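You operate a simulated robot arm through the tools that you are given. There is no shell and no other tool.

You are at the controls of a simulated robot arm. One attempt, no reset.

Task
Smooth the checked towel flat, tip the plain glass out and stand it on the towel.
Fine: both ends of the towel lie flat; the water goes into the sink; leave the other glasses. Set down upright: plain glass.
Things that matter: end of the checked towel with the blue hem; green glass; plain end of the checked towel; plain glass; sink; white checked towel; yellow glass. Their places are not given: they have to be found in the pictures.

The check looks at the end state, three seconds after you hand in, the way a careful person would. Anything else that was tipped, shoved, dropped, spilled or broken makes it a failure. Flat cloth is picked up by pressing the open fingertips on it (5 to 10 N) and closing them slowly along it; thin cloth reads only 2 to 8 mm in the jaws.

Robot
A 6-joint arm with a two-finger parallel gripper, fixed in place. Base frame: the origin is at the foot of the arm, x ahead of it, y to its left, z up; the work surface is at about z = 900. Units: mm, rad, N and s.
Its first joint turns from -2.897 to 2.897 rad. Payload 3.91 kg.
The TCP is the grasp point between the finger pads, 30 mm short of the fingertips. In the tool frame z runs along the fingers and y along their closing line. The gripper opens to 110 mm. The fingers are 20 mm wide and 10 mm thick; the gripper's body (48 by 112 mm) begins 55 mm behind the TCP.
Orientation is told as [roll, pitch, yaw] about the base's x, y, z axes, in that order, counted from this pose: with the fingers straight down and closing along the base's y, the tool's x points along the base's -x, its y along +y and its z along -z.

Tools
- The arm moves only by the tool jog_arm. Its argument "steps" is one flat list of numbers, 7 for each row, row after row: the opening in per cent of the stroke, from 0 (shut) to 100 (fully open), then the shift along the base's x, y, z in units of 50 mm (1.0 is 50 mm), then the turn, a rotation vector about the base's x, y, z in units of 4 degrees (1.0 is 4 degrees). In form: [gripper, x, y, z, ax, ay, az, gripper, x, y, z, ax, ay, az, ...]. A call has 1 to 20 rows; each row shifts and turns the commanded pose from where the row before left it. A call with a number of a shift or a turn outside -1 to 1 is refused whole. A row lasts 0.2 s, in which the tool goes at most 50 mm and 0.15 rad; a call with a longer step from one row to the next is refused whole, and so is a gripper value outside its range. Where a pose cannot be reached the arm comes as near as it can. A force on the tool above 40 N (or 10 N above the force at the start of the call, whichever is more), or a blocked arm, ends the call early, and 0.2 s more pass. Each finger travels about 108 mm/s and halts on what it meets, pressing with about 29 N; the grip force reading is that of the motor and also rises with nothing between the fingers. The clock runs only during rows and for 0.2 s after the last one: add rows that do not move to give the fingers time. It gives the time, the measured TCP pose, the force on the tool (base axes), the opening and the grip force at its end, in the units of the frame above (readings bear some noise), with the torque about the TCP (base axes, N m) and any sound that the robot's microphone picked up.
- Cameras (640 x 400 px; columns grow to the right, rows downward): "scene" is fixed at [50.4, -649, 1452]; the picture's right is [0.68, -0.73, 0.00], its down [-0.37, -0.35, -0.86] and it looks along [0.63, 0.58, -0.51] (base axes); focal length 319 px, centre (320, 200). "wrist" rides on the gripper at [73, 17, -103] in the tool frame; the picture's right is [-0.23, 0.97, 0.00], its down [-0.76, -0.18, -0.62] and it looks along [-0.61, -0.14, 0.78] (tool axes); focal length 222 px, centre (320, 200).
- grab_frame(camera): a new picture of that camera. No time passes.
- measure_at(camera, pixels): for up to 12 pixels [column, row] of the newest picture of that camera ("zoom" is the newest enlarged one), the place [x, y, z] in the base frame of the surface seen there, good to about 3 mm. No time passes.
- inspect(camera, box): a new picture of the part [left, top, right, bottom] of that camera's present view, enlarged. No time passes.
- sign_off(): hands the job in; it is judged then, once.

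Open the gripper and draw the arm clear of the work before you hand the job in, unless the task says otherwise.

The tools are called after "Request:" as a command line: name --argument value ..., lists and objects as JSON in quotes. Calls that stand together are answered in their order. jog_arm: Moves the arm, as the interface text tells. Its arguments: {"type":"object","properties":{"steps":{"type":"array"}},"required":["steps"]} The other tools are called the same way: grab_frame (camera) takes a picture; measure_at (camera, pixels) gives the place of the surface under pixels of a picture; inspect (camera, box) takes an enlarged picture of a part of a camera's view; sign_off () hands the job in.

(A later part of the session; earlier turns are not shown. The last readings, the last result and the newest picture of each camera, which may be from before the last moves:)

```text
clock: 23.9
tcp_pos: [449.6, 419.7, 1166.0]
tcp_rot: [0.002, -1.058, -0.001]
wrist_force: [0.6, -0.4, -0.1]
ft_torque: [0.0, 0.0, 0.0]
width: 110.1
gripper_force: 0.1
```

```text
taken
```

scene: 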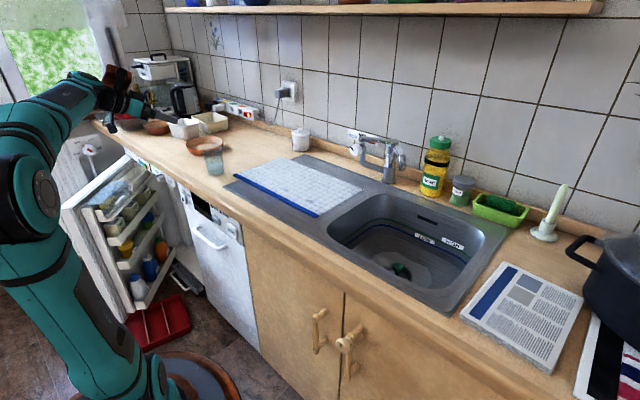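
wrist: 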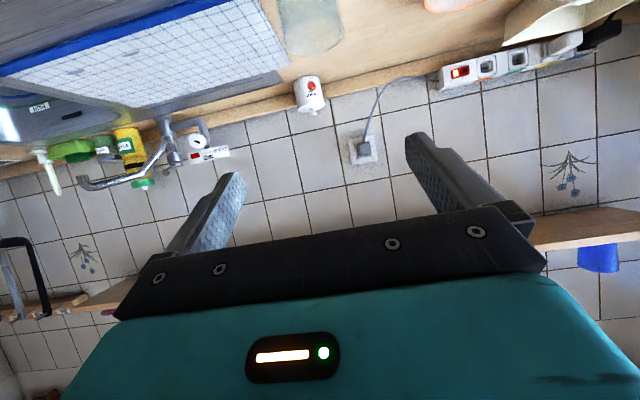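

The pitch worked (tool now 60° from vertical), and the glass shows at the top of the inverted wrist view near (312,20). I'll look beyond the top edge and measure the glass.

Request:
inspect --camera "wrist" --box '[310, 0, 320, 60]'

Request:
inspect --camera "wrist" --box '[0, 0, 640, 10]'

Request:
inspect --camera "scene" --box '[60, 40, 260, 190]'

```text
6.67 times, centred on (315, 30) of wrist
```

zoom: 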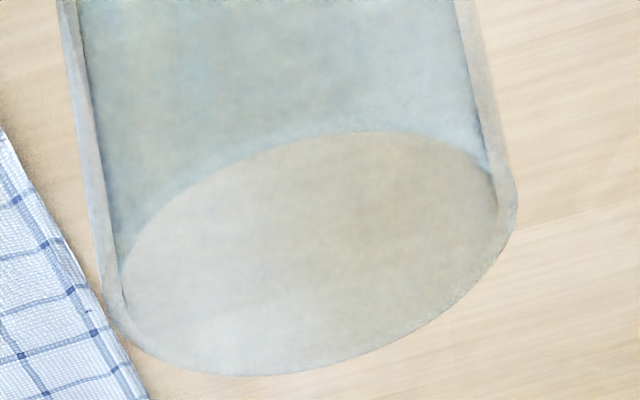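

```text
1.00 times, centred on (320, 5) of wrist (not enlarged: the box is as wide or as high as the picture)
```

zoom: 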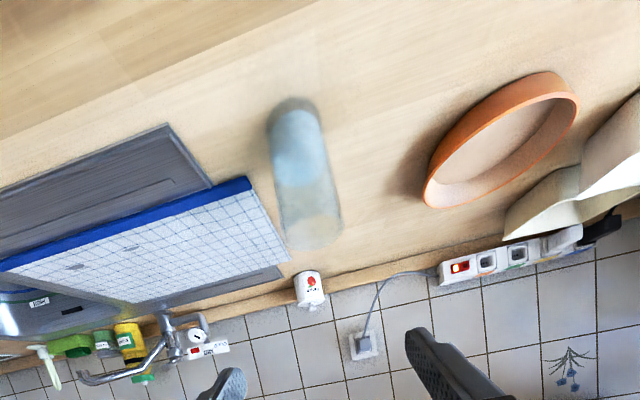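

```text
2.67 times, centred on (160, 115) of scene
```

zoom: 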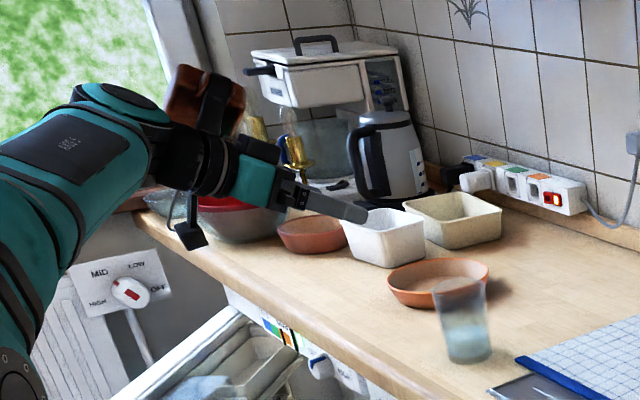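

From the wrist view the glass's axis comes out near (608,426). Before going down I check how high the open fridge door's top and the counter edge are, since the wrist will hang over them.

Request:
measure_at --camera "scene" --pixels '[[62, 208], [125, 160], [100, 180], [130, 150], [170, 180], [200, 195], [180, 175], [160, 158]]'

Request:
measure_at --camera "wrist" --pixels '[[286, 20], [341, 15], [310, 10], [303, 54], [312, 30], [283, 45], [344, 30], [335, 48]]'

```text
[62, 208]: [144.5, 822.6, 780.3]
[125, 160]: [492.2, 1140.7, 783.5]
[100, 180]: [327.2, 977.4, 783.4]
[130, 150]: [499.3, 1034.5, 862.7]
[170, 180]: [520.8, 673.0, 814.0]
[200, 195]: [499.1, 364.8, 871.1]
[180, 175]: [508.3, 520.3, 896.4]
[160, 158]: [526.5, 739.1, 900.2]
```

```text
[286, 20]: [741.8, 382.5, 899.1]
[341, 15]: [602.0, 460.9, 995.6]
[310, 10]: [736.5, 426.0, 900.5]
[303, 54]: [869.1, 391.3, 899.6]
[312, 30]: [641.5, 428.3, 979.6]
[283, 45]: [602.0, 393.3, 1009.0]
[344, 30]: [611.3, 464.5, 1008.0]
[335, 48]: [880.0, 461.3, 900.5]
```

The rim's sides measure (602,393,1009) and (611,464,1008), so the axis is at (606.5,428.5), rim radius 36, height about 109. I lower the open gripper in front of the glass to z≈957, still about 75 mm short of it.

Request:
jog_arm --steps '[100, 0.08, 0.035, -0.83, 0, 0, 0, 100, 0.08, 0.035, -0.83, 0, 0, 0, 100, 0.08, 0.035, -0.83, 0, 0, 0, 100, 0.08, 0.035, -0.83, 0, 0, 0, 100, 0.08, 0.035, -0.86, 0, 0, 0, 100, 0, 0, 0, 0, 0, 0]'

Request:
grab_frame --camera "wrist"

Request:
inspect --camera "scene" --box '[100, 90, 260, 210]'

```text
clock: 25.3
tcp_pos: [469.2, 427.2, 956.0]
tcp_rot: [0.001, -1.056, -0.001]
wrist_force: [0.1, -0.4, -0.2]
ft_torque: [-0.02, -0.01, -0.05]
width: 110.3
gripper_force: 0.0
```

```text
taken
```

wrist: 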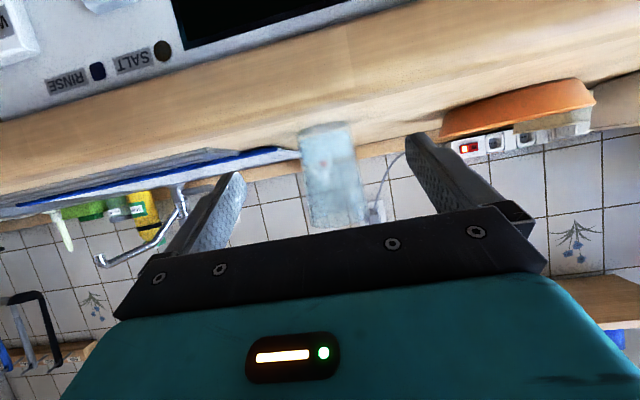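

```text
3.33 times, centred on (180, 150) of scene
```

zoom: 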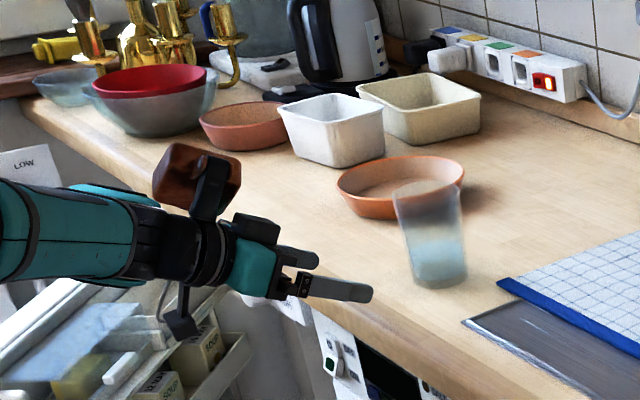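

The glass sits centred between the open fingers in the wrist view (near column 330), and the scene view shows a clear path. I advance 125 mm straight toward it, slowing at the end.

Request:
jog_arm --steps '[100, 0.4, 0.026, 0, 0, 0, 0, 100, 0.4, 0, 0, 0, 0, 0, 100, 0.4, 0, 0, 0, 0, 0, 100, 0.4, 0, 0, 0, 0, 0, 100, 0.3, 0, 0, 0, 0, 0, 100, 0.3, 0, 0, 0, 0, 0, 100, 0.2, 0, 0, 0, 0, 0, 100, 0.1, 0, 0, 0, 0, 0, 100, 0, 0, 0, 0, 0, 0]'

Request:
grab_frame --camera "wrist"

Request:
inspect --camera "scene" --box '[150, 110, 270, 200]'

```text
clock: 27.3
tcp_pos: [594.6, 430.3, 956.6]
tcp_rot: [0.0, -1.057, 0.001]
wrist_force: [-0.1, 0.0, -0.5]
ft_torque: [0.01, 0.02, 0.02]
width: 110.1
gripper_force: 0.0
```

```text
taken
```

wrist: 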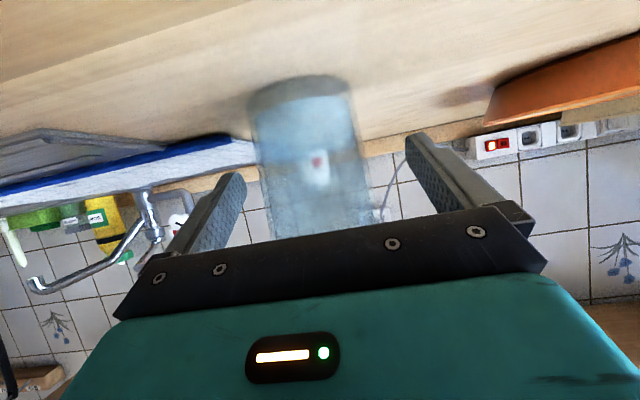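

```text
4.44 times, centred on (210, 155) of scene
```

zoom: 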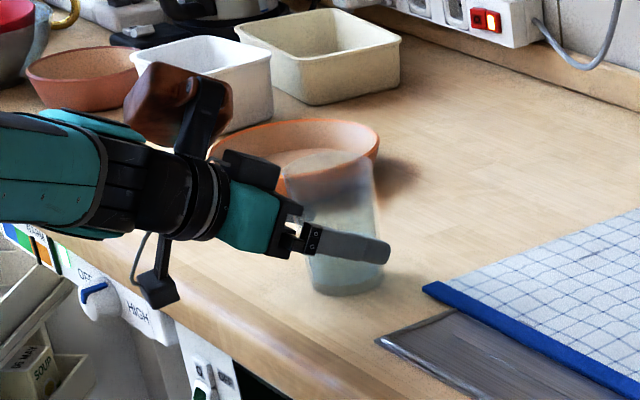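

The glass stands between the fingers with clear space both sides. I shift 1.5 mm to the right to centre on its axis and close the fingers slowly.

Request:
jog_arm --steps '[100, 0, -0.03, 0, 0, 0, 0, 82, 0, 0, 0, 0, 0, 0, 74, 0, 0, 0, 0, 0, 0, 69, 0, 0, 0, 0, 0, 0, 66, 0, 0, 0, 0, 0, 0, 64, 0, 0, 0, 0, 0, 0, 62, 0, 0, 0, 0, 0, 0, 60, 0, 0, 0, 0, 0, 0, 58, 0, 0, 0, 0, 0, 0, 56, 0, 0, 0, 0, 0, 0]'

Request:
grab_frame --camera "wrist"

Request:
inspect --camera "scene" --box '[150, 110, 270, 200]'

```text
clock: 29.5
tcp_pos: [593.7, 429.7, 956.8]
tcp_rot: [0.003, -1.056, 0.0]
wrist_force: [0.5, -0.9, 1.0]
ft_torque: [0.05, -0.04, -0.03]
width: 68.3
gripper_force: 29.2
```

```text
taken
```

wrist: 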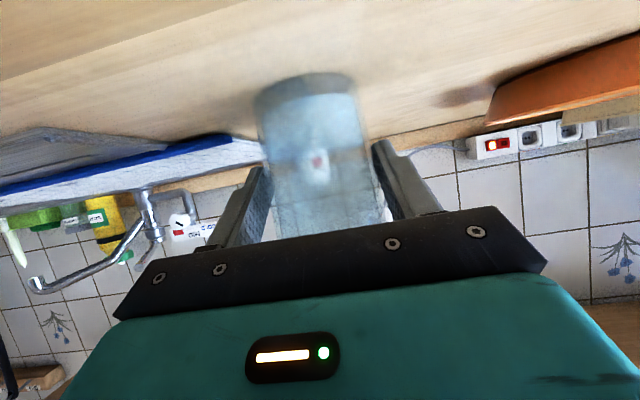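

```text
4.44 times, centred on (210, 155) of scene
```

zoom: 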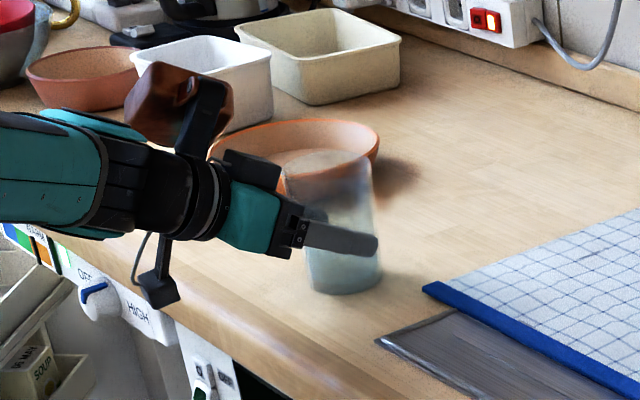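

The fingers hold the glass: 68.3 mm wide, 29 N. I lift it slowly and watch whether it stays upright in the grip.

Request:
jog_arm --steps '[52, 0, 0, 0.05, 0, 0, 0, 52, 0, 0, 0.1, 0, 0, 0, 52, 0, 0, 0.2, 0, 0, 0, 52, 0, 0, 0.3, 0, 0, 0, 52, 0, 0, 0.4, 0, 0, 0, 52, 0, 0, 0.3, 0, 0, 0, 52, 0, 0, 0.15, 0, 0, 0, 52, 0, 0, 0, 0, 0, 0]'

Request:
grab_frame --camera "wrist"

Request:
inspect --camera "scene" --box '[150, 90, 270, 180]'

```text
clock: 31.3
tcp_pos: [593.9, 429.8, 1030.7]
tcp_rot: [0.0, -1.056, 0.0]
wrist_force: [-0.4, -0.9, -2.6]
ft_torque: [-0.01, 0.05, 0.01]
width: 68.6
gripper_force: 28.8
```

```text
taken
```

wrist: 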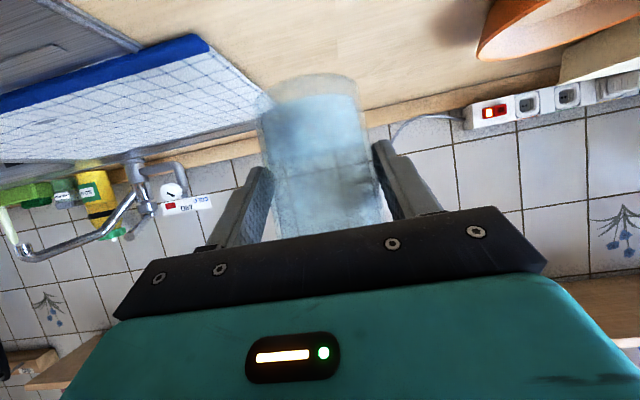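

```text
4.44 times, centred on (210, 135) of scene
```

zoom: 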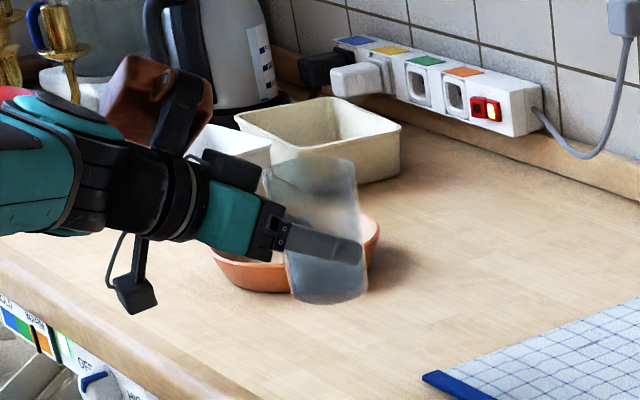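

The glass is lifted upright, weight about 2.6 N. Before crossing to the sink I measure the tap's spout (wrist pixels from (130,195) to (25,250)) so as to stay clear of it.

Request:
inspect --camera "scene" --box '[335, 110, 425, 190]'

Request:
measure_at --camera "wrist" --pixels '[[25, 250], [18, 240], [60, 243], [100, 225], [130, 197], [140, 170], [155, 165], [172, 192], [35, 253]]'

Request:
measure_at --camera "zoom" --pixels '[[490, 330], [470, 210], [440, 270], [380, 250], [350, 400], [300, 230], [200, 210], [150, 200], [170, 280], [480, 280]]'

```text
5.00 times, centred on (380, 150) of scene
```

zoom: 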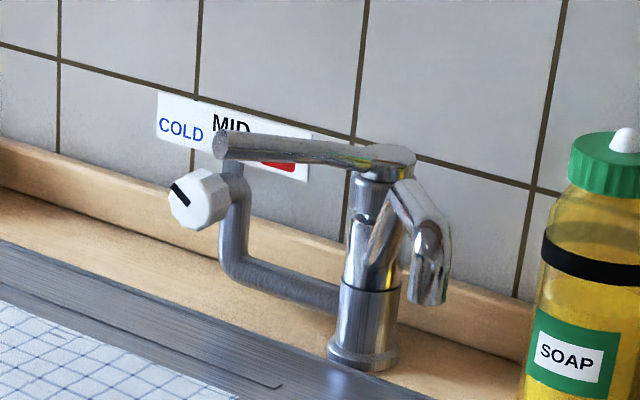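

```text
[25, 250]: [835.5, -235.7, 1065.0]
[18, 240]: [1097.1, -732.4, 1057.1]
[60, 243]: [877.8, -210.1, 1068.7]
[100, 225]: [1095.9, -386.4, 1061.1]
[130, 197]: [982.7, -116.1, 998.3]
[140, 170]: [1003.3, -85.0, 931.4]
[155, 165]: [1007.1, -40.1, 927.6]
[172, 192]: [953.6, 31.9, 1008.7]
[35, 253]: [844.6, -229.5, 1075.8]
```

```text
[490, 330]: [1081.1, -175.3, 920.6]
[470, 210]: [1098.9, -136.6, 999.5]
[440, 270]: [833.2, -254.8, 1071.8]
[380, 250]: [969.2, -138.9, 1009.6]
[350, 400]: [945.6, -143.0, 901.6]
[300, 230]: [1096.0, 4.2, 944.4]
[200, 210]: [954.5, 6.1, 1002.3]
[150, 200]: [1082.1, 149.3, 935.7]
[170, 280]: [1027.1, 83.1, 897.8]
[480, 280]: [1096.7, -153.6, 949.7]
```

The spout's tip is near (834,-245) at z 1050–1085, so I'll cross in front of it with x below 660. I carry the glass upright toward the sink with soft starts and stops.

Request:
jog_arm --steps '[52, 0, -0.15, 0.05, 0, 0, 0, 52, 0, -0.35, 0.1, 0, 0, 0, 52, 0.05, -0.6, 0.1, 0, 0, 0, 52, 0.05, -0.85, 0.1, 0, 0, 0, 52, 0.05, -0.85, 0.05, 0, 0, 0, 52, 0.05, -0.85, 0, 0, 0, 0, 52, 0.05, -0.85, 0, 0, 0, 0, 52, 0.05, -0.85, 0, 0, 0, 0, 52, 0.05, -0.85, 0, 0, 0, 0, 52, 0.05, -0.85, 0, 0, 0, 0, 52, 0.05, -0.85, 0, 0, 0, 0, 52, 0.05, -0.85, 0, 0, 0, 0, 52, 0.05, -0.85, 0, 0, 0, 0, 52, 0.05, -0.85, 0, 0, 0, 0, 52, 0.05, -0.85, 0, 0, 0, 0, 52, 0.05, -0.85, 0, 0, 0, 0, 52, 0.05, -0.85, 0, 0, 0, 0, 52, 0.05, -0.6, 0, 0, 0, 0, 52, 0.05, -0.35, 0, 0, 0, 0, 52, 0, -0.15, 0, 0, 0, 0]'

Request:
grab_frame --camera "scene"

Request:
grab_frame --camera "wrist"

```text
clock: 35.5
tcp_pos: [635.4, -276.2, 1051.2]
tcp_rot: [0.0, -1.055, 0.002]
wrist_force: [-0.5, -0.3, -2.3]
ft_torque: [0.0, 0.02, 0.05]
width: 68.4
gripper_force: 29.0
```

```text
taken
```

scene: 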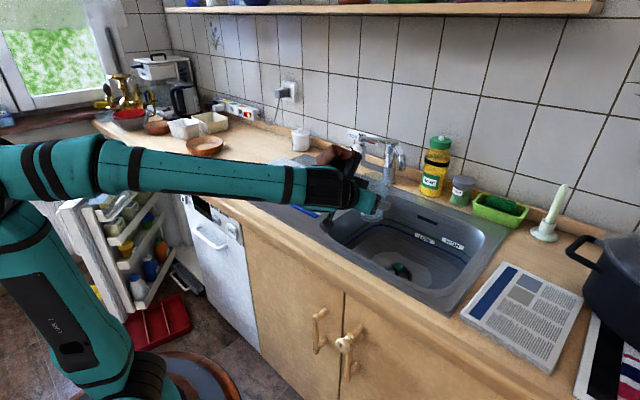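

```text
taken
```

wrist: 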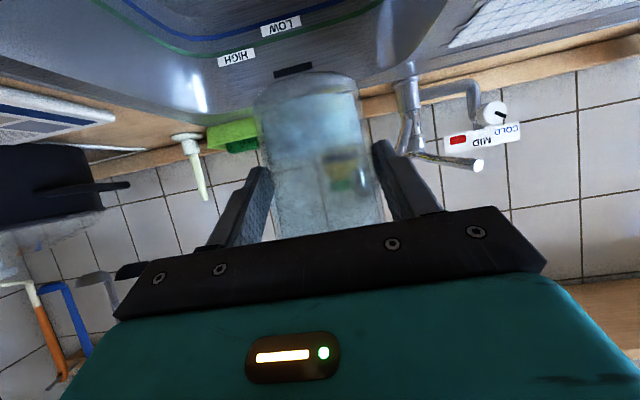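

The glass is upright over the sink's front edge at (635,-276), with the spout to its left-back. I'll measure the basin's rim to choose the pouring spot.

Request:
inspect --camera "scene" --box '[310, 150, 510, 320]'

Request:
measure_at --camera "zoom" --pixels '[[115, 285], [180, 330], [240, 362], [290, 378], [400, 340], [470, 270], [330, 170], [170, 300], [250, 335], [300, 350], [200, 250], [280, 280]]'

```text
2.35 times, centred on (410, 235) of scene
```

zoom: 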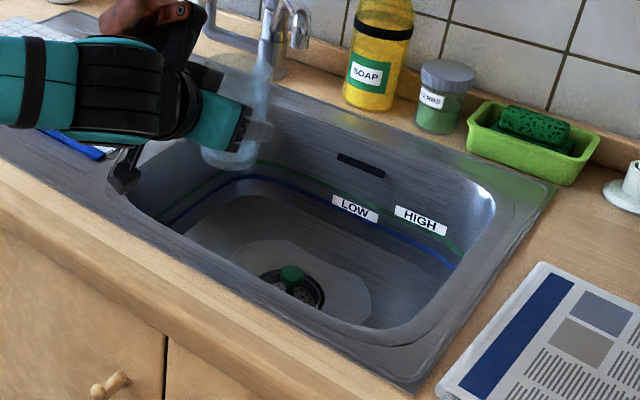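

```text
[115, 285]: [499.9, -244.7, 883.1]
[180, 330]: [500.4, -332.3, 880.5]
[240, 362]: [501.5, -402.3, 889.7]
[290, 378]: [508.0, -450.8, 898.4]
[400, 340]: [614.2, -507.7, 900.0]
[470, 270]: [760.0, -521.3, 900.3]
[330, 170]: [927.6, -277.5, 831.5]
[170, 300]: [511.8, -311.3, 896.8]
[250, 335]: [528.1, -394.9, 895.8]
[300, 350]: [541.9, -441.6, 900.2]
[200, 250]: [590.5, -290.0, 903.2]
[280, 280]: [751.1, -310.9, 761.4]
```

The basin's opening spans roughly x 615–930 and y -140 to -490. I move to y≈-365, lower to z≈990, and go forward so the glass's mouth will tip over the basin's middle, well right of the spout.

Request:
jog_arm --steps '[52, 0, -0.2, 0, 0, 0, 0, 52, 0, -0.45, -0.1, 0, 0, 0, 52, 0, -0.5, -0.3, 0, 0, 0, 52, 0, -0.4, -0.35, 0, 0, 0, 52, 0.1, -0.22, -0.3, 0, 0, 0, 52, 0.3, 0, -0.15, 0, 0, 0, 52, 0.45, 0, 0, 0, 0, 0, 52, 0.5, 0, 0, 0, 0, 0, 52, 0.5, 0, 0, 0, 0, 0, 52, 0.45, 0, 0, 0, 0, 0, 52, 0.3, 0, 0, 0, 0, 0, 52, 0.15, 0, 0, 0, 0, 0, 52, 0, 0, 0, 0, 0, 0]'

Request:
inspect --camera "scene" --box '[310, 130, 510, 300]'

Request:
grab_frame --camera "wrist"

```text
clock: 38.3
tcp_pos: [773.7, -364.4, 992.0]
tcp_rot: [0.002, -1.055, -0.001]
wrist_force: [-0.3, -0.3, -3.3]
ft_torque: [0.01, 0.08, -0.01]
width: 68.7
gripper_force: 29.0
```

```text
2.35 times, centred on (410, 215) of scene
```

zoom: 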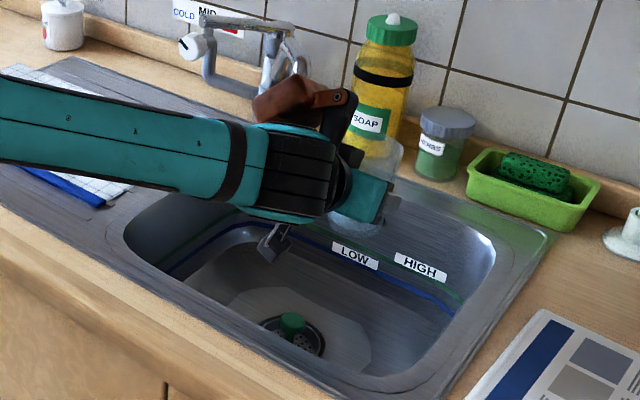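

```text
taken
```

wrist: 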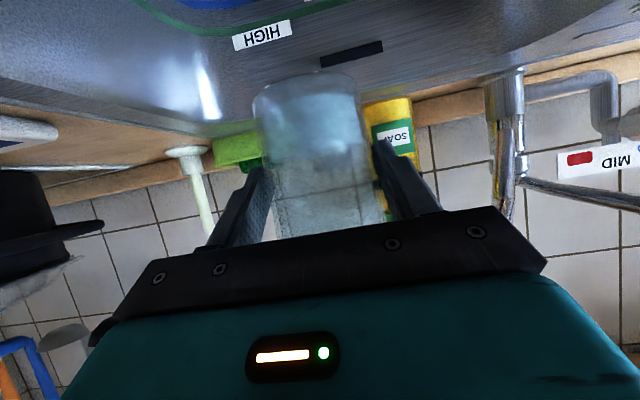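

The glass is over the basin with the spout clear to its left. I start rolling about the tool's axis so the mouth goes toward the left (+y), 40° at first, and check.

Request:
jog_arm --steps '[52, 0, 0, 0, -0.44, 0, 0.25, 52, 0, 0, 0, -0.87, 0, 0.49, 52, 0, 0, 0, -0.87, 0, 0.49, 52, 0, 0, 0, -0.87, 0, 0.49, 52, 0, 0, 0, -0.87, 0, 0.49, 52, 0, 0, 0, -0.87, 0, 0.49, 52, 0, 0, 0, -0.87, 0, 0.49, 52, 0, 0, 0, -0.87, 0, 0.49, 52, 0, 0, 0, -0.87, 0, 0.49, 52, 0, 0, 0, -0.87, 0, 0.49, 52, 0, 0, 0, -0.44, 0, 0.25]'

Request:
inspect --camera "scene" --box '[310, 130, 510, 300]'

Request:
grab_frame --camera "wrist"

```text
clock: 40.7
tcp_pos: [774.7, -366.8, 989.6]
tcp_rot: [-0.847, -0.73, 1.041]
wrist_force: [-1.0, -0.5, -3.3]
ft_torque: [-0.02, 0.05, 0.03]
width: 68.6
gripper_force: 30.0
```

```text
2.35 times, centred on (410, 215) of scene
```

zoom: 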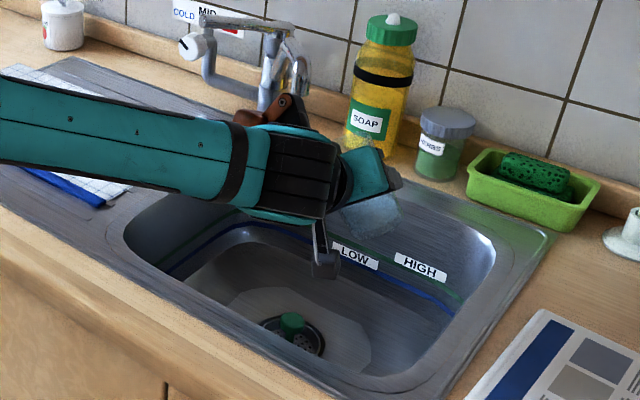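

```text
taken
```

wrist: 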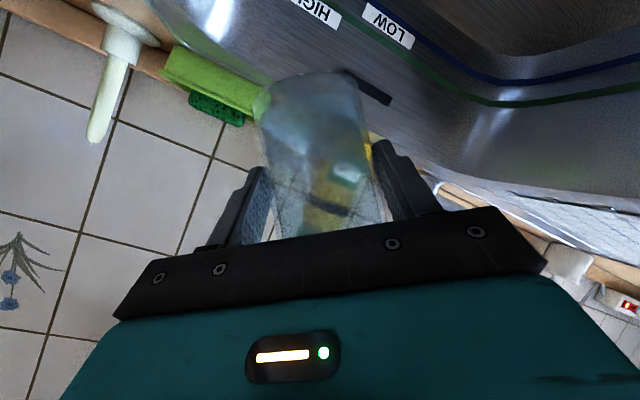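

The mouth is tipping to the left over the basin and the spout stays clear. I keep rolling slowly to pour.

Request:
jog_arm --steps '[52, 0, 0, 0, -0.44, 0, 0.25, 52, 0, 0, 0, -0.65, 0, 0.37, 52, 0, 0, 0, -0.65, 0, 0.37, 52, 0, 0, 0, -0.65, 0, 0.37, 52, 0, 0, 0, -0.65, 0, 0.37, 52, 0, 0, 0, -0.65, 0, 0.37, 52, 0, 0, 0, -0.65, 0, 0.37, 52, 0, 0, 0, -0.65, 0, 0.37, 52, 0, 0, 0, -0.65, 0, 0.37, 52, 0, 0, 0, -0.65, 0, 0.37, 52, 0, 0, 0, -0.65, 0, 0.37, 52, 0, 0, 0, -0.65, 0, 0.37, 52, 0, 0, 0, -0.65, 0, 0.37, 52, 0, 0, 0, -0.65, 0, 0.37, 52, 0, 0, 0, -0.65, 0, 0.37, 52, 0, 0, 0, -0.65, 0, 0.37, 52, 0, 0, 0, 0, 0, 0]'

Request:
inspect --camera "scene" --box '[310, 130, 510, 300]'

Request:
grab_frame --camera "wrist"

```text
clock: 44.3
tcp_pos: [774.2, -364.6, 989.8]
tcp_rot: [-1.053, -0.046, 1.545]
wrist_force: [-0.1, 0.2, -3.5]
ft_torque: [0.01, 0.05, -0.01]
width: 68.3
gripper_force: 28.4
```

```text
2.35 times, centred on (410, 215) of scene
```

zoom: 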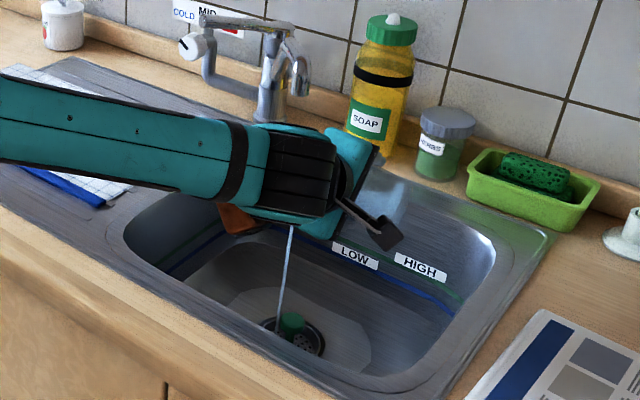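

```text
taken
```

wrist: 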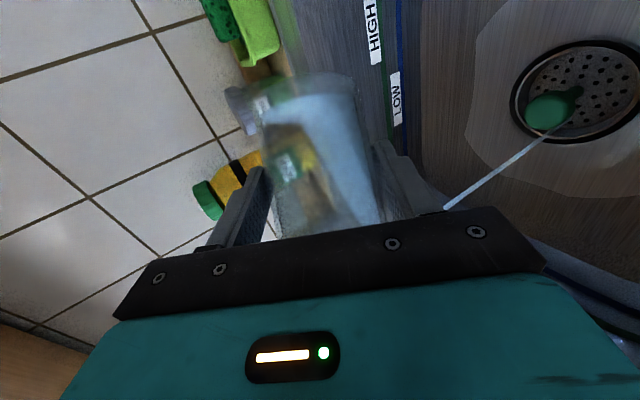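

The stream is visible falling near the drain, inside the sink. I keep rolling on to empty the glass fully.

Request:
jog_arm --steps '[52, 0, 0, 0, -0.44, 0, 0.25, 52, 0, 0, 0, -0.65, 0, 0.37, 52, 0, 0, 0, -0.65, 0, 0.37, 52, 0, 0, 0, -0.65, 0, 0.37, 52, 0, 0, 0, -0.65, 0, 0.37, 52, 0, 0, 0, -0.65, 0, 0.37, 52, 0, 0, 0, -0.65, 0, 0.37, 52, 0, 0, 0, -0.65, 0, 0.37, 52, 0, 0, 0, -0.65, 0, 0.37, 52, 0, 0, 0, -0.65, 0, 0.37, 52, 0, 0, 0, -0.65, 0, 0.37, 52, 0, 0, 0, -0.65, 0, 0.37, 52, 0, 0, 0, -0.65, 0, 0.37, 52, 0, 0, 0, -0.65, 0, 0.37, 52, 0, 0, 0, -0.65, 0, 0.37, 52, 0, 0, 0, -0.65, 0, 0.37, 52, 0, 0, 0, 0, 0, 0, 52, 0, 0, 0, 0, 0, 0]'

Request:
inspect --camera "scene" --box '[310, 130, 510, 300]'

Request:
grab_frame --camera "wrist"

```text
clock: 48.1
tcp_pos: [866.2, -264.7, 1154.1]
tcp_rot: [-0.887, 0.635, 2.004]
wrist_force: [0.2, -0.1, -2.5]
ft_torque: [-0.03, 0.03, 0.0]
width: 64.5
gripper_force: 29.5
out of reach, approached as far as the arm can: row 4, 5, 6, 7, 8, 9, 10, 11, 12, 13, 14, 15, 16
```

```text
2.35 times, centred on (410, 215) of scene
```

zoom: 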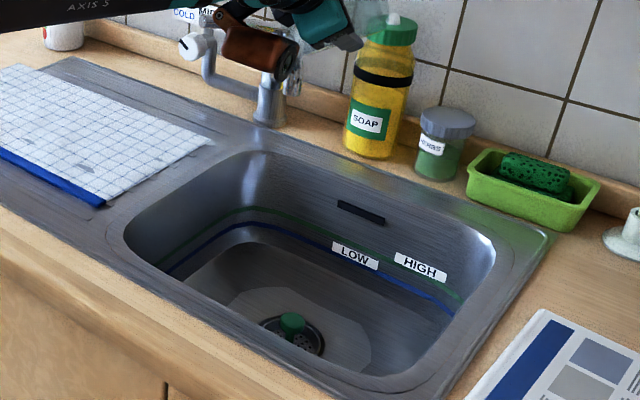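

```text
taken
```

wrist: 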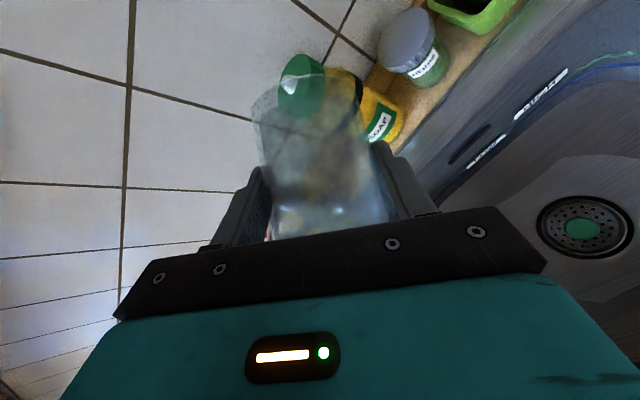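

The arm met a joint limit and drifted to (866,-265,1154), close to the tap, and the jaw width fell to 64.5 mm. I look at the situation carefully before moving on.

Request:
grab_frame --camera "scene"

Request:
inspect --camera "scene" --box '[330, 80, 470, 190]'

Request:
inspect --camera "wrist" --box '[200, 30, 460, 260]'

Request:
inspect --camera "wrist" --box '[630, 0, 640, 400]'

```text
taken
```

scene: 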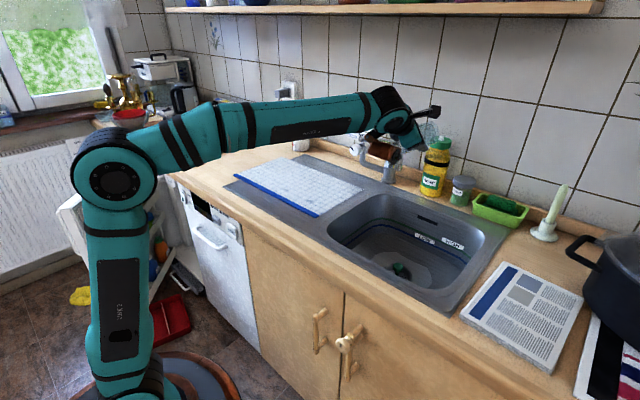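

```text
3.64 times, centred on (400, 135) of scene
```

zoom: 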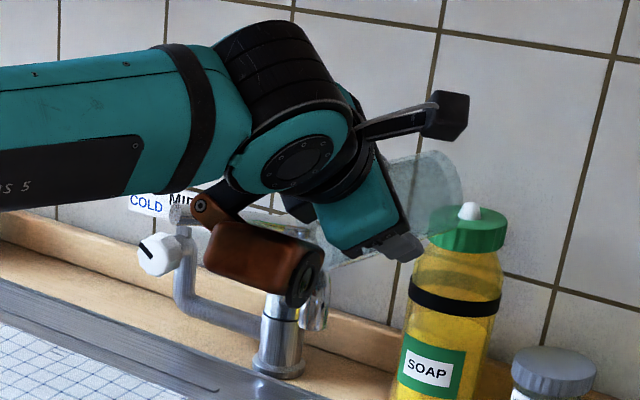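

```text
1.74 times, centred on (330, 145) of wrist
```

zoom: 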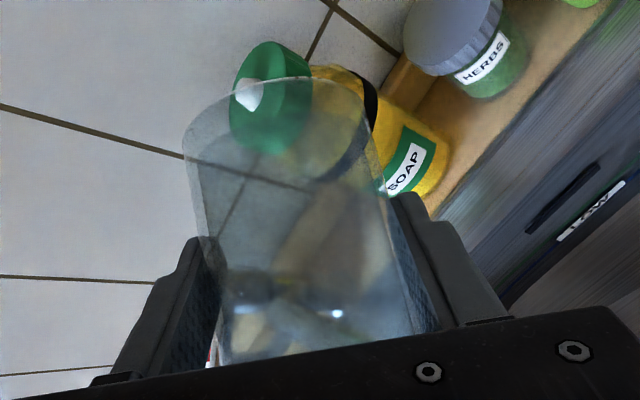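

```text
1.00 times, centred on (635, 200) of wrist (not enlarged: the box is as wide or as high as the picture)
```

zoom: 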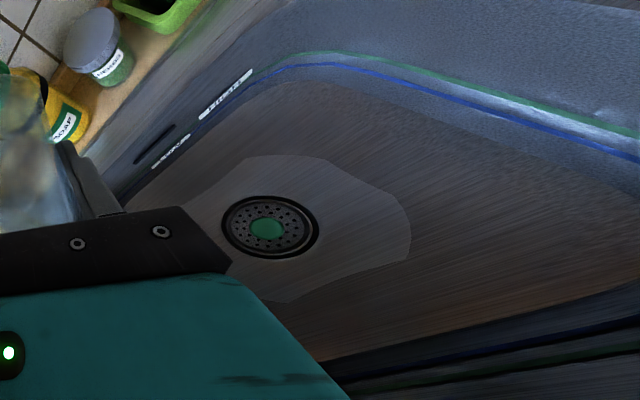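

The roll reached about 133° (glass tilted ~105° with the mouth down-left), no stream or bluish water is left in the glass, and nothing is touched; but the mouth hangs just above the spout. I roll back part-way while lifting straight up to gain clearance.

Request:
jog_arm --steps '[52, 0, 0, 0.1, 0, 0, 0, 52, 0, 0, 0.2, 0.44, 0, -0.25, 52, 0, 0, 0.2, 0.65, 0, -0.37, 52, 0, 0, 0.2, 0.65, 0, -0.37, 52, 0, 0, 0.1, 0.65, 0, -0.37]'

Request:
inspect --camera "scene" --box '[330, 80, 470, 190]'

Request:
inspect --camera "wrist" --box '[200, 30, 460, 260]'

```text
clock: 49.3
tcp_pos: [866.9, -261.9, 1197.9]
tcp_rot: [-0.977, 0.486, 1.882]
wrist_force: [0.1, 0.5, -2.9]
ft_torque: [-0.01, 0.05, 0.01]
width: 64.7
gripper_force: 28.7
out of reach, approached as far as the arm can: row 1
```

```text
3.64 times, centred on (400, 135) of scene
```

zoom: 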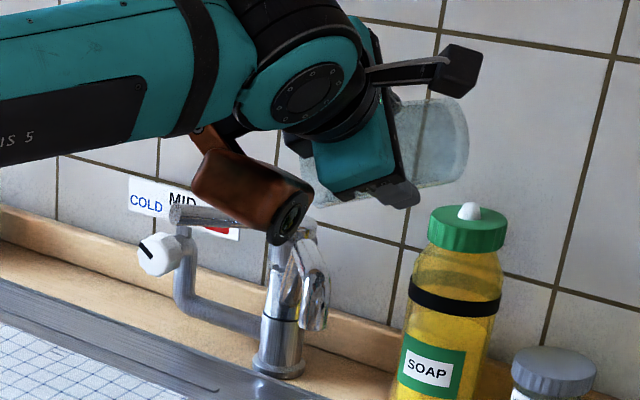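

```text
1.74 times, centred on (330, 145) of wrist
```

zoom: 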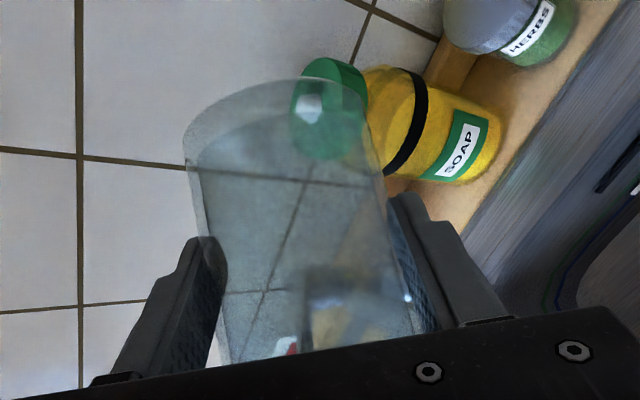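

The glass is clear of the spout now (z≈1198) and the glass looks empty. I keep rolling it back upright while drawing back toward the middle of the sink, away from the tap and soap bottle.

Request:
jog_arm --steps '[52, -0.2, 0, 0, 0.87, 0, -0.494, 52, -0.2, 0, 0, 0.87, 0, -0.494, 52, -0.2, 0, 0, 0.87, 0, -0.494, 52, -0.2, 0, 0, 0.87, 0, -0.494, 52, -0.2, 0, 0, 0.87, 0, -0.494, 52, -0.2, 0, 0, 0.87, 0, -0.494, 52, -0.2, 0, 0, 0.87, 0, -0.494, 52, -0.2, 0, 0, 0.87, 0, -0.494]'

Request:
grab_frame --camera "scene"

Request:
inspect --camera "scene" --box '[310, 70, 450, 180]'

Request:
inspect --camera "wrist" --box '[200, 30, 460, 260]'

```text
clock: 51.1
tcp_pos: [788.7, -261.1, 1197.7]
tcp_rot: [-1.054, 0.009, 1.579]
wrist_force: [-0.1, 0.1, -2.9]
ft_torque: [0.0, 0.01, 0.0]
width: 64.5
gripper_force: 28.9
```

```text
taken
```

scene: 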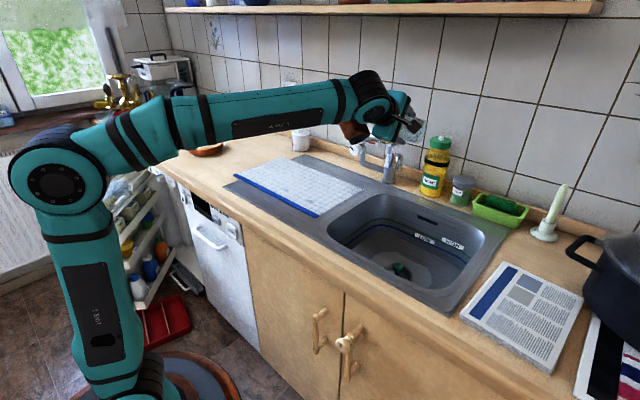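

```text
3.64 times, centred on (380, 125) of scene
```

zoom: 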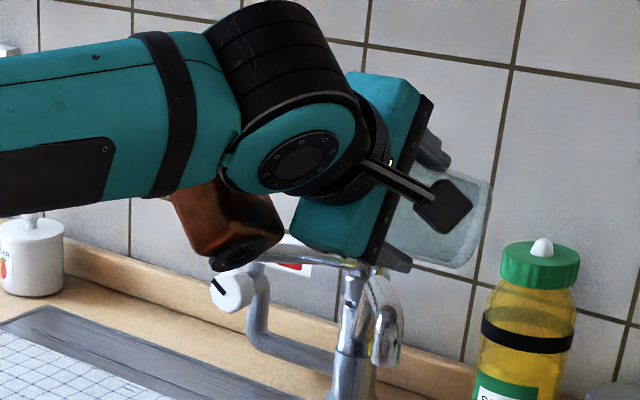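

```text
1.74 times, centred on (330, 145) of wrist
```

zoom: 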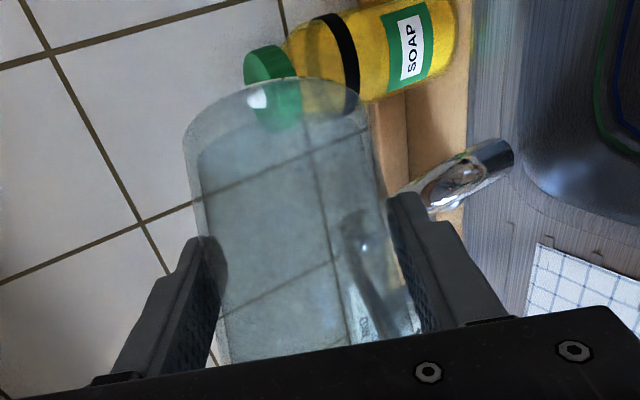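

The glass is now on its side, visibly empty, and well above the tap. I continue rolling it upright while drawing a little farther back.

Request:
jog_arm --steps '[52, -0.1, 0, 0, 0.87, 0, -0.494, 52, -0.1, 0, 0, 0.87, 0, -0.494, 52, -0.1, 0, 0, 0.87, 0, -0.494, 52, -0.1, 0, 0, 0.87, 0, -0.494, 52, -0.1, 0, 0, 0.87, 0, -0.494, 52, -0.1, 0, 0, 0.87, 0, -0.494, 52, -0.1, 0, 0, 0.87, 0, -0.494, 52, -0.1, 0, 0, 0.87, 0, -0.494, 52, -0.1, 0, 0, 0.87, 0, -0.494, 52, -0.1, 0, 0, 0.87, 0, -0.494, 52, -0.1, 0, 0, 0.87, 0, -0.494, 52, -0.1, 0, 0, 0.87, 0, -0.494, 52, -0.1, 0, 0, 0.87, 0, -0.494, 52, -0.1, 0, 0, 0.87, 0, -0.494, 52, -0.1, 0, 0, 0.87, 0, -0.494, 52, -0.1, 0, 0, 0.87, 0, -0.494, 52, -0.1, 0, 0, 0.87, 0, -0.494, 52, -0.1, 0, 0, 0.87, 0, -0.494, 52, -0.1, 0, 0, 0.87, 0, -0.494, 52, -0.1, 0, 0, 0.87, 0, -0.494]'

Request:
grab_frame --camera "scene"

Request:
inspect --camera "wrist" --box '[200, 30, 460, 260]'

```text
clock: 55.3
tcp_pos: [686.8, -260.3, 1198.1]
tcp_rot: [-0.316, -1.028, 0.364]
wrist_force: [0.2, -0.5, -2.0]
ft_torque: [0.03, 0.0, 0.03]
width: 64.5
gripper_force: 28.7
```

```text
taken
```

scene: 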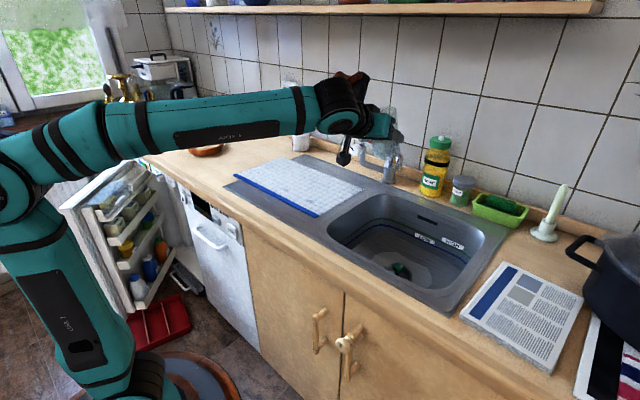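

```text
1.74 times, centred on (330, 145) of wrist
```

zoom: 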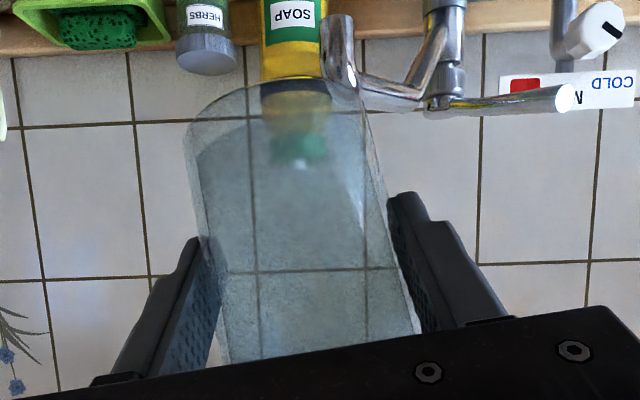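

The glass is nearly upright again. I finish the last ~10° of roll and then start toward the towel at this height.

Request:
jog_arm --steps '[52, 0, 0.1, 0, 0.78, 0, -0.44, 52, 0, 0.25, 0, 0.78, 0, -0.44, 52, 0, 0.4, 0, 0.78, 0, -0.44, 52, 0, 0.6, 0, 0, 0, 0, 52, 0, 0.7, 0, 0, 0, 0, 52, 0, 0.7, 0, 0, 0, 0, 52, 0, 0.7, 0, 0, 0, 0, 52, 0, 0.7, 0, 0, 0, 0, 52, 0, 0.7, 0, 0, 0, 0, 52, 0, 0.7, 0, 0, 0, 0, 52, 0, 0.7, 0, 0, 0, 0, 52, 0, 0.7, 0, 0, 0, 0, 52, 0, 0.5, 0, 0, 0, 0, 52, 0, 0.3, 0, 0, 0, 0, 52, 0, 0.1, 0, 0, 0, 0, 52, 0, 0, 0, 0, 0, 0]'

Request:
grab_frame --camera "scene"

Request:
inspect --camera "scene" --box '[220, 70, 360, 180]'

Request:
grab_frame --camera "wrist"

```text
clock: 58.7
tcp_pos: [689.6, 131.5, 1198.5]
tcp_rot: [0.001, -1.055, -0.001]
wrist_force: [0.5, -0.2, -1.8]
ft_torque: [0.01, 0.06, -0.01]
width: 64.4
gripper_force: 29.4
```

```text
taken
```

scene: 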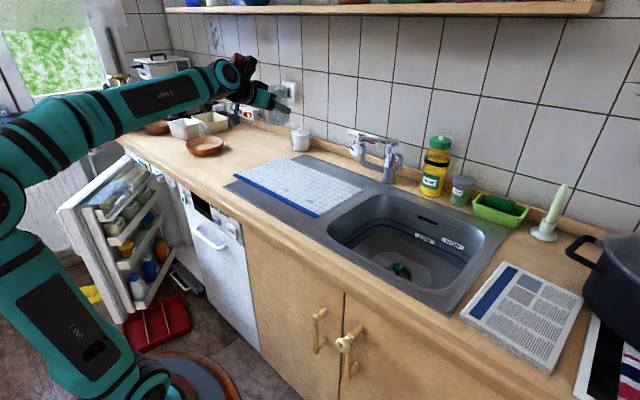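

```text
3.64 times, centred on (290, 125) of scene
```

zoom: 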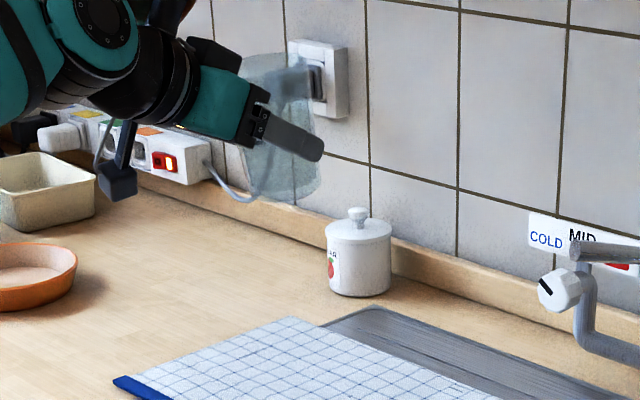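

```text
taken
```

wrist: 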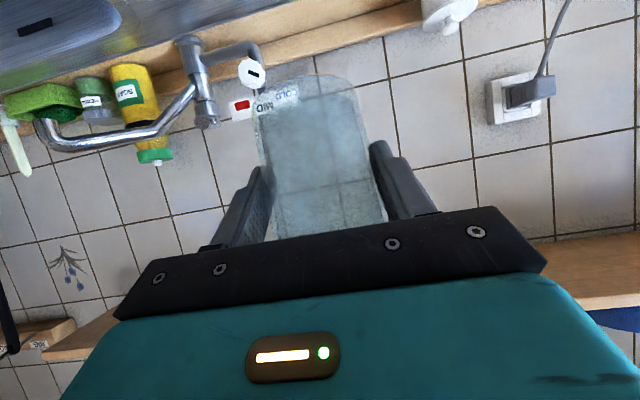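

The tool is back at its upright pose and the weight reading fell to about 1.8 N, so the water is out. I enlarge the held glass to check its lean and how far its base lies below the fingers.

Request:
inspect --camera "scene" --box '[255, 75, 315, 130]'

Request:
inspect --camera "wrist" --box '[220, 50, 420, 250]'

Request:
measure_at --camera "wrist" --pixels '[[254, 100], [357, 92], [300, 75], [262, 150], [370, 150], [300, 150], [320, 90], [262, 115], [350, 100], [275, 225], [385, 215], [310, 120]]'

```text
7.27 times, centred on (285, 102) of scene
```

zoom: 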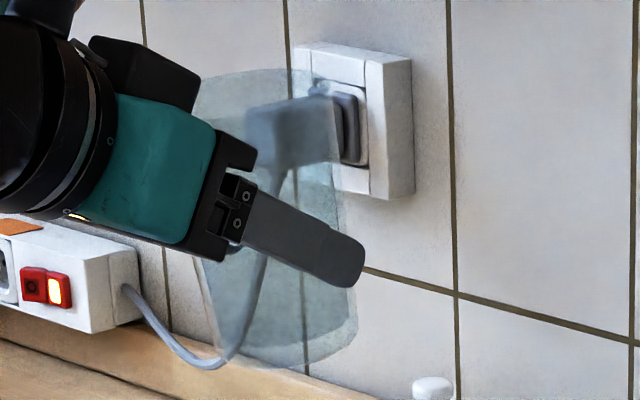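

```text
2.00 times, centred on (320, 150) of wrist
```

zoom: 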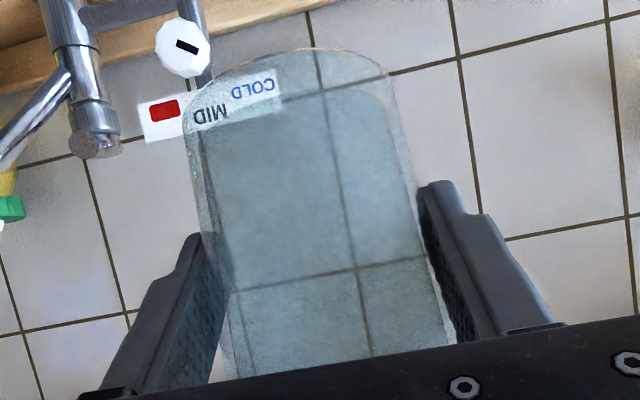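

```text
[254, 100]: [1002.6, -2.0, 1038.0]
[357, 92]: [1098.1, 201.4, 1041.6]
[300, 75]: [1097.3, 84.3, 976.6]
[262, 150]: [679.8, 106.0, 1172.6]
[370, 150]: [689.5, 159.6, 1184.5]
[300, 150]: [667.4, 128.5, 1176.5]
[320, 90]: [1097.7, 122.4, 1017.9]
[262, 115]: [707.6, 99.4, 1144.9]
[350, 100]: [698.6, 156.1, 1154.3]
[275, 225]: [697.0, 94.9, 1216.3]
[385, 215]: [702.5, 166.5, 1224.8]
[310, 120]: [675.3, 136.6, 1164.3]
```

The glass's base is about 56 mm below the TCP, as when gripped, but the outline hints at a small lean (base a little forward). I sample more points along its near wall and sides to estimate the lean.

Request:
measure_at --camera "wrist" --pixels '[[309, 105], [311, 115], [313, 125], [315, 135], [317, 145], [319, 155], [321, 165], [323, 175], [325, 185], [327, 195], [329, 205], [331, 215]]'

Request:
inspect --camera "scene" --box '[268, 80, 308, 128]'

Request:
measure_at --camera "zoom" --pixels '[[330, 300], [330, 330], [330, 280], [330, 350], [250, 310], [400, 300], [280, 130], [320, 100], [300, 340], [350, 90]]'

```text
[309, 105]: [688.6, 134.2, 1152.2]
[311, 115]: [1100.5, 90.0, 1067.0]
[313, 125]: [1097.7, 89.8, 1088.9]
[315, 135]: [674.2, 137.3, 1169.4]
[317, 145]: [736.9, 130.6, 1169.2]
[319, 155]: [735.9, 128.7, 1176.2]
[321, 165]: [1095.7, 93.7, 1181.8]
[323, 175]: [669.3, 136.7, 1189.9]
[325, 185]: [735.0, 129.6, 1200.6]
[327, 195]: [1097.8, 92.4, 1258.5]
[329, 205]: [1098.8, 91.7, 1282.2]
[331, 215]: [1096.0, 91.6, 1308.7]
```

```text
8.33 times, centred on (288, 104) of scene
```

zoom: 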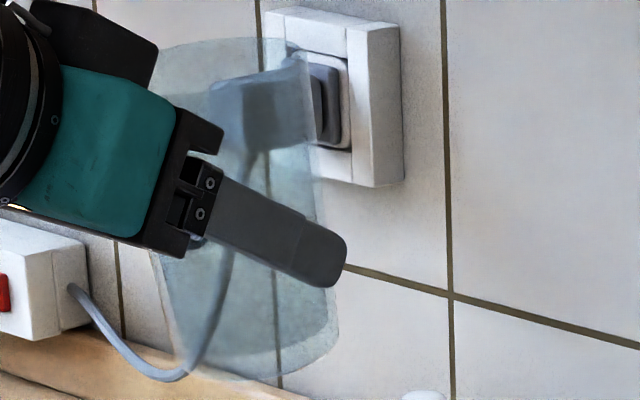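

```text
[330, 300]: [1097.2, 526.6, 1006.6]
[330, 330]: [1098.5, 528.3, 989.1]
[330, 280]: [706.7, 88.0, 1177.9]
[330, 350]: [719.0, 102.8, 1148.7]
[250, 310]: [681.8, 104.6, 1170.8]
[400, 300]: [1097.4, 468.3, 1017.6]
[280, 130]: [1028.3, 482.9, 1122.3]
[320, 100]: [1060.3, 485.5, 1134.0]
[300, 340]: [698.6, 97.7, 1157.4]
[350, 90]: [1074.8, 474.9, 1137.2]
```

The gripper hides part of the rim, so I zoom in separately on the upper and the lower part of the held glass to judge its lean.

Request:
inspect --camera "scene" --box '[268, 78, 304, 100]'

Request:
inspect --camera "scene" --box '[264, 106, 304, 130]'

Request:
inspect --camera "wrist" --box '[240, 60, 370, 140]'

Request:
inspect --camera "wrist" --box '[250, 150, 410, 250]'

```text
16.00 times, centred on (286, 89) of scene
```

zoom: 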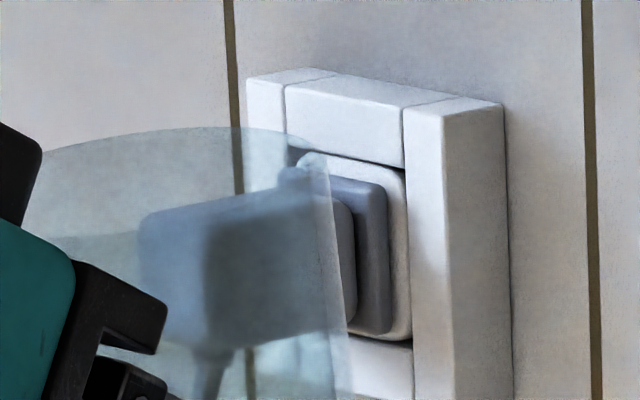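

```text
16.00 times, centred on (284, 118) of scene
```

zoom: 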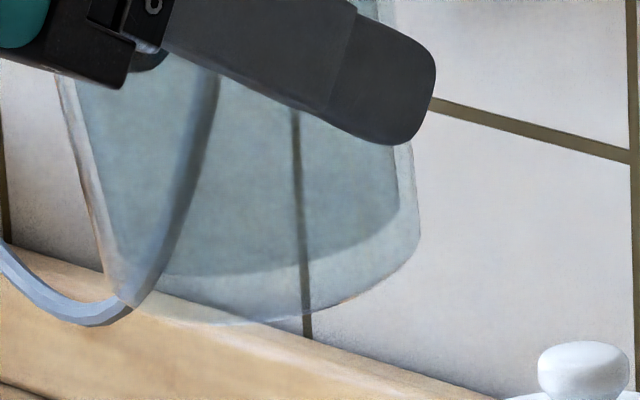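

```text
4.92 times, centred on (305, 100) of wrist
```

zoom: 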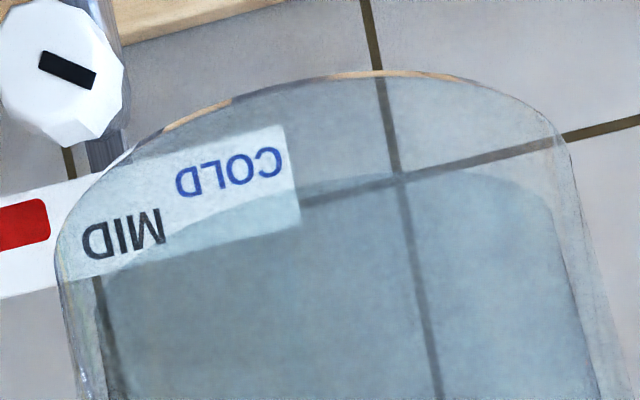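

```text
4.00 times, centred on (330, 200) of wrist
```

zoom: 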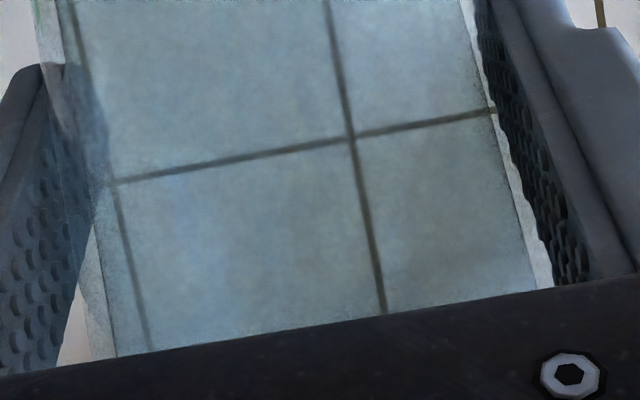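

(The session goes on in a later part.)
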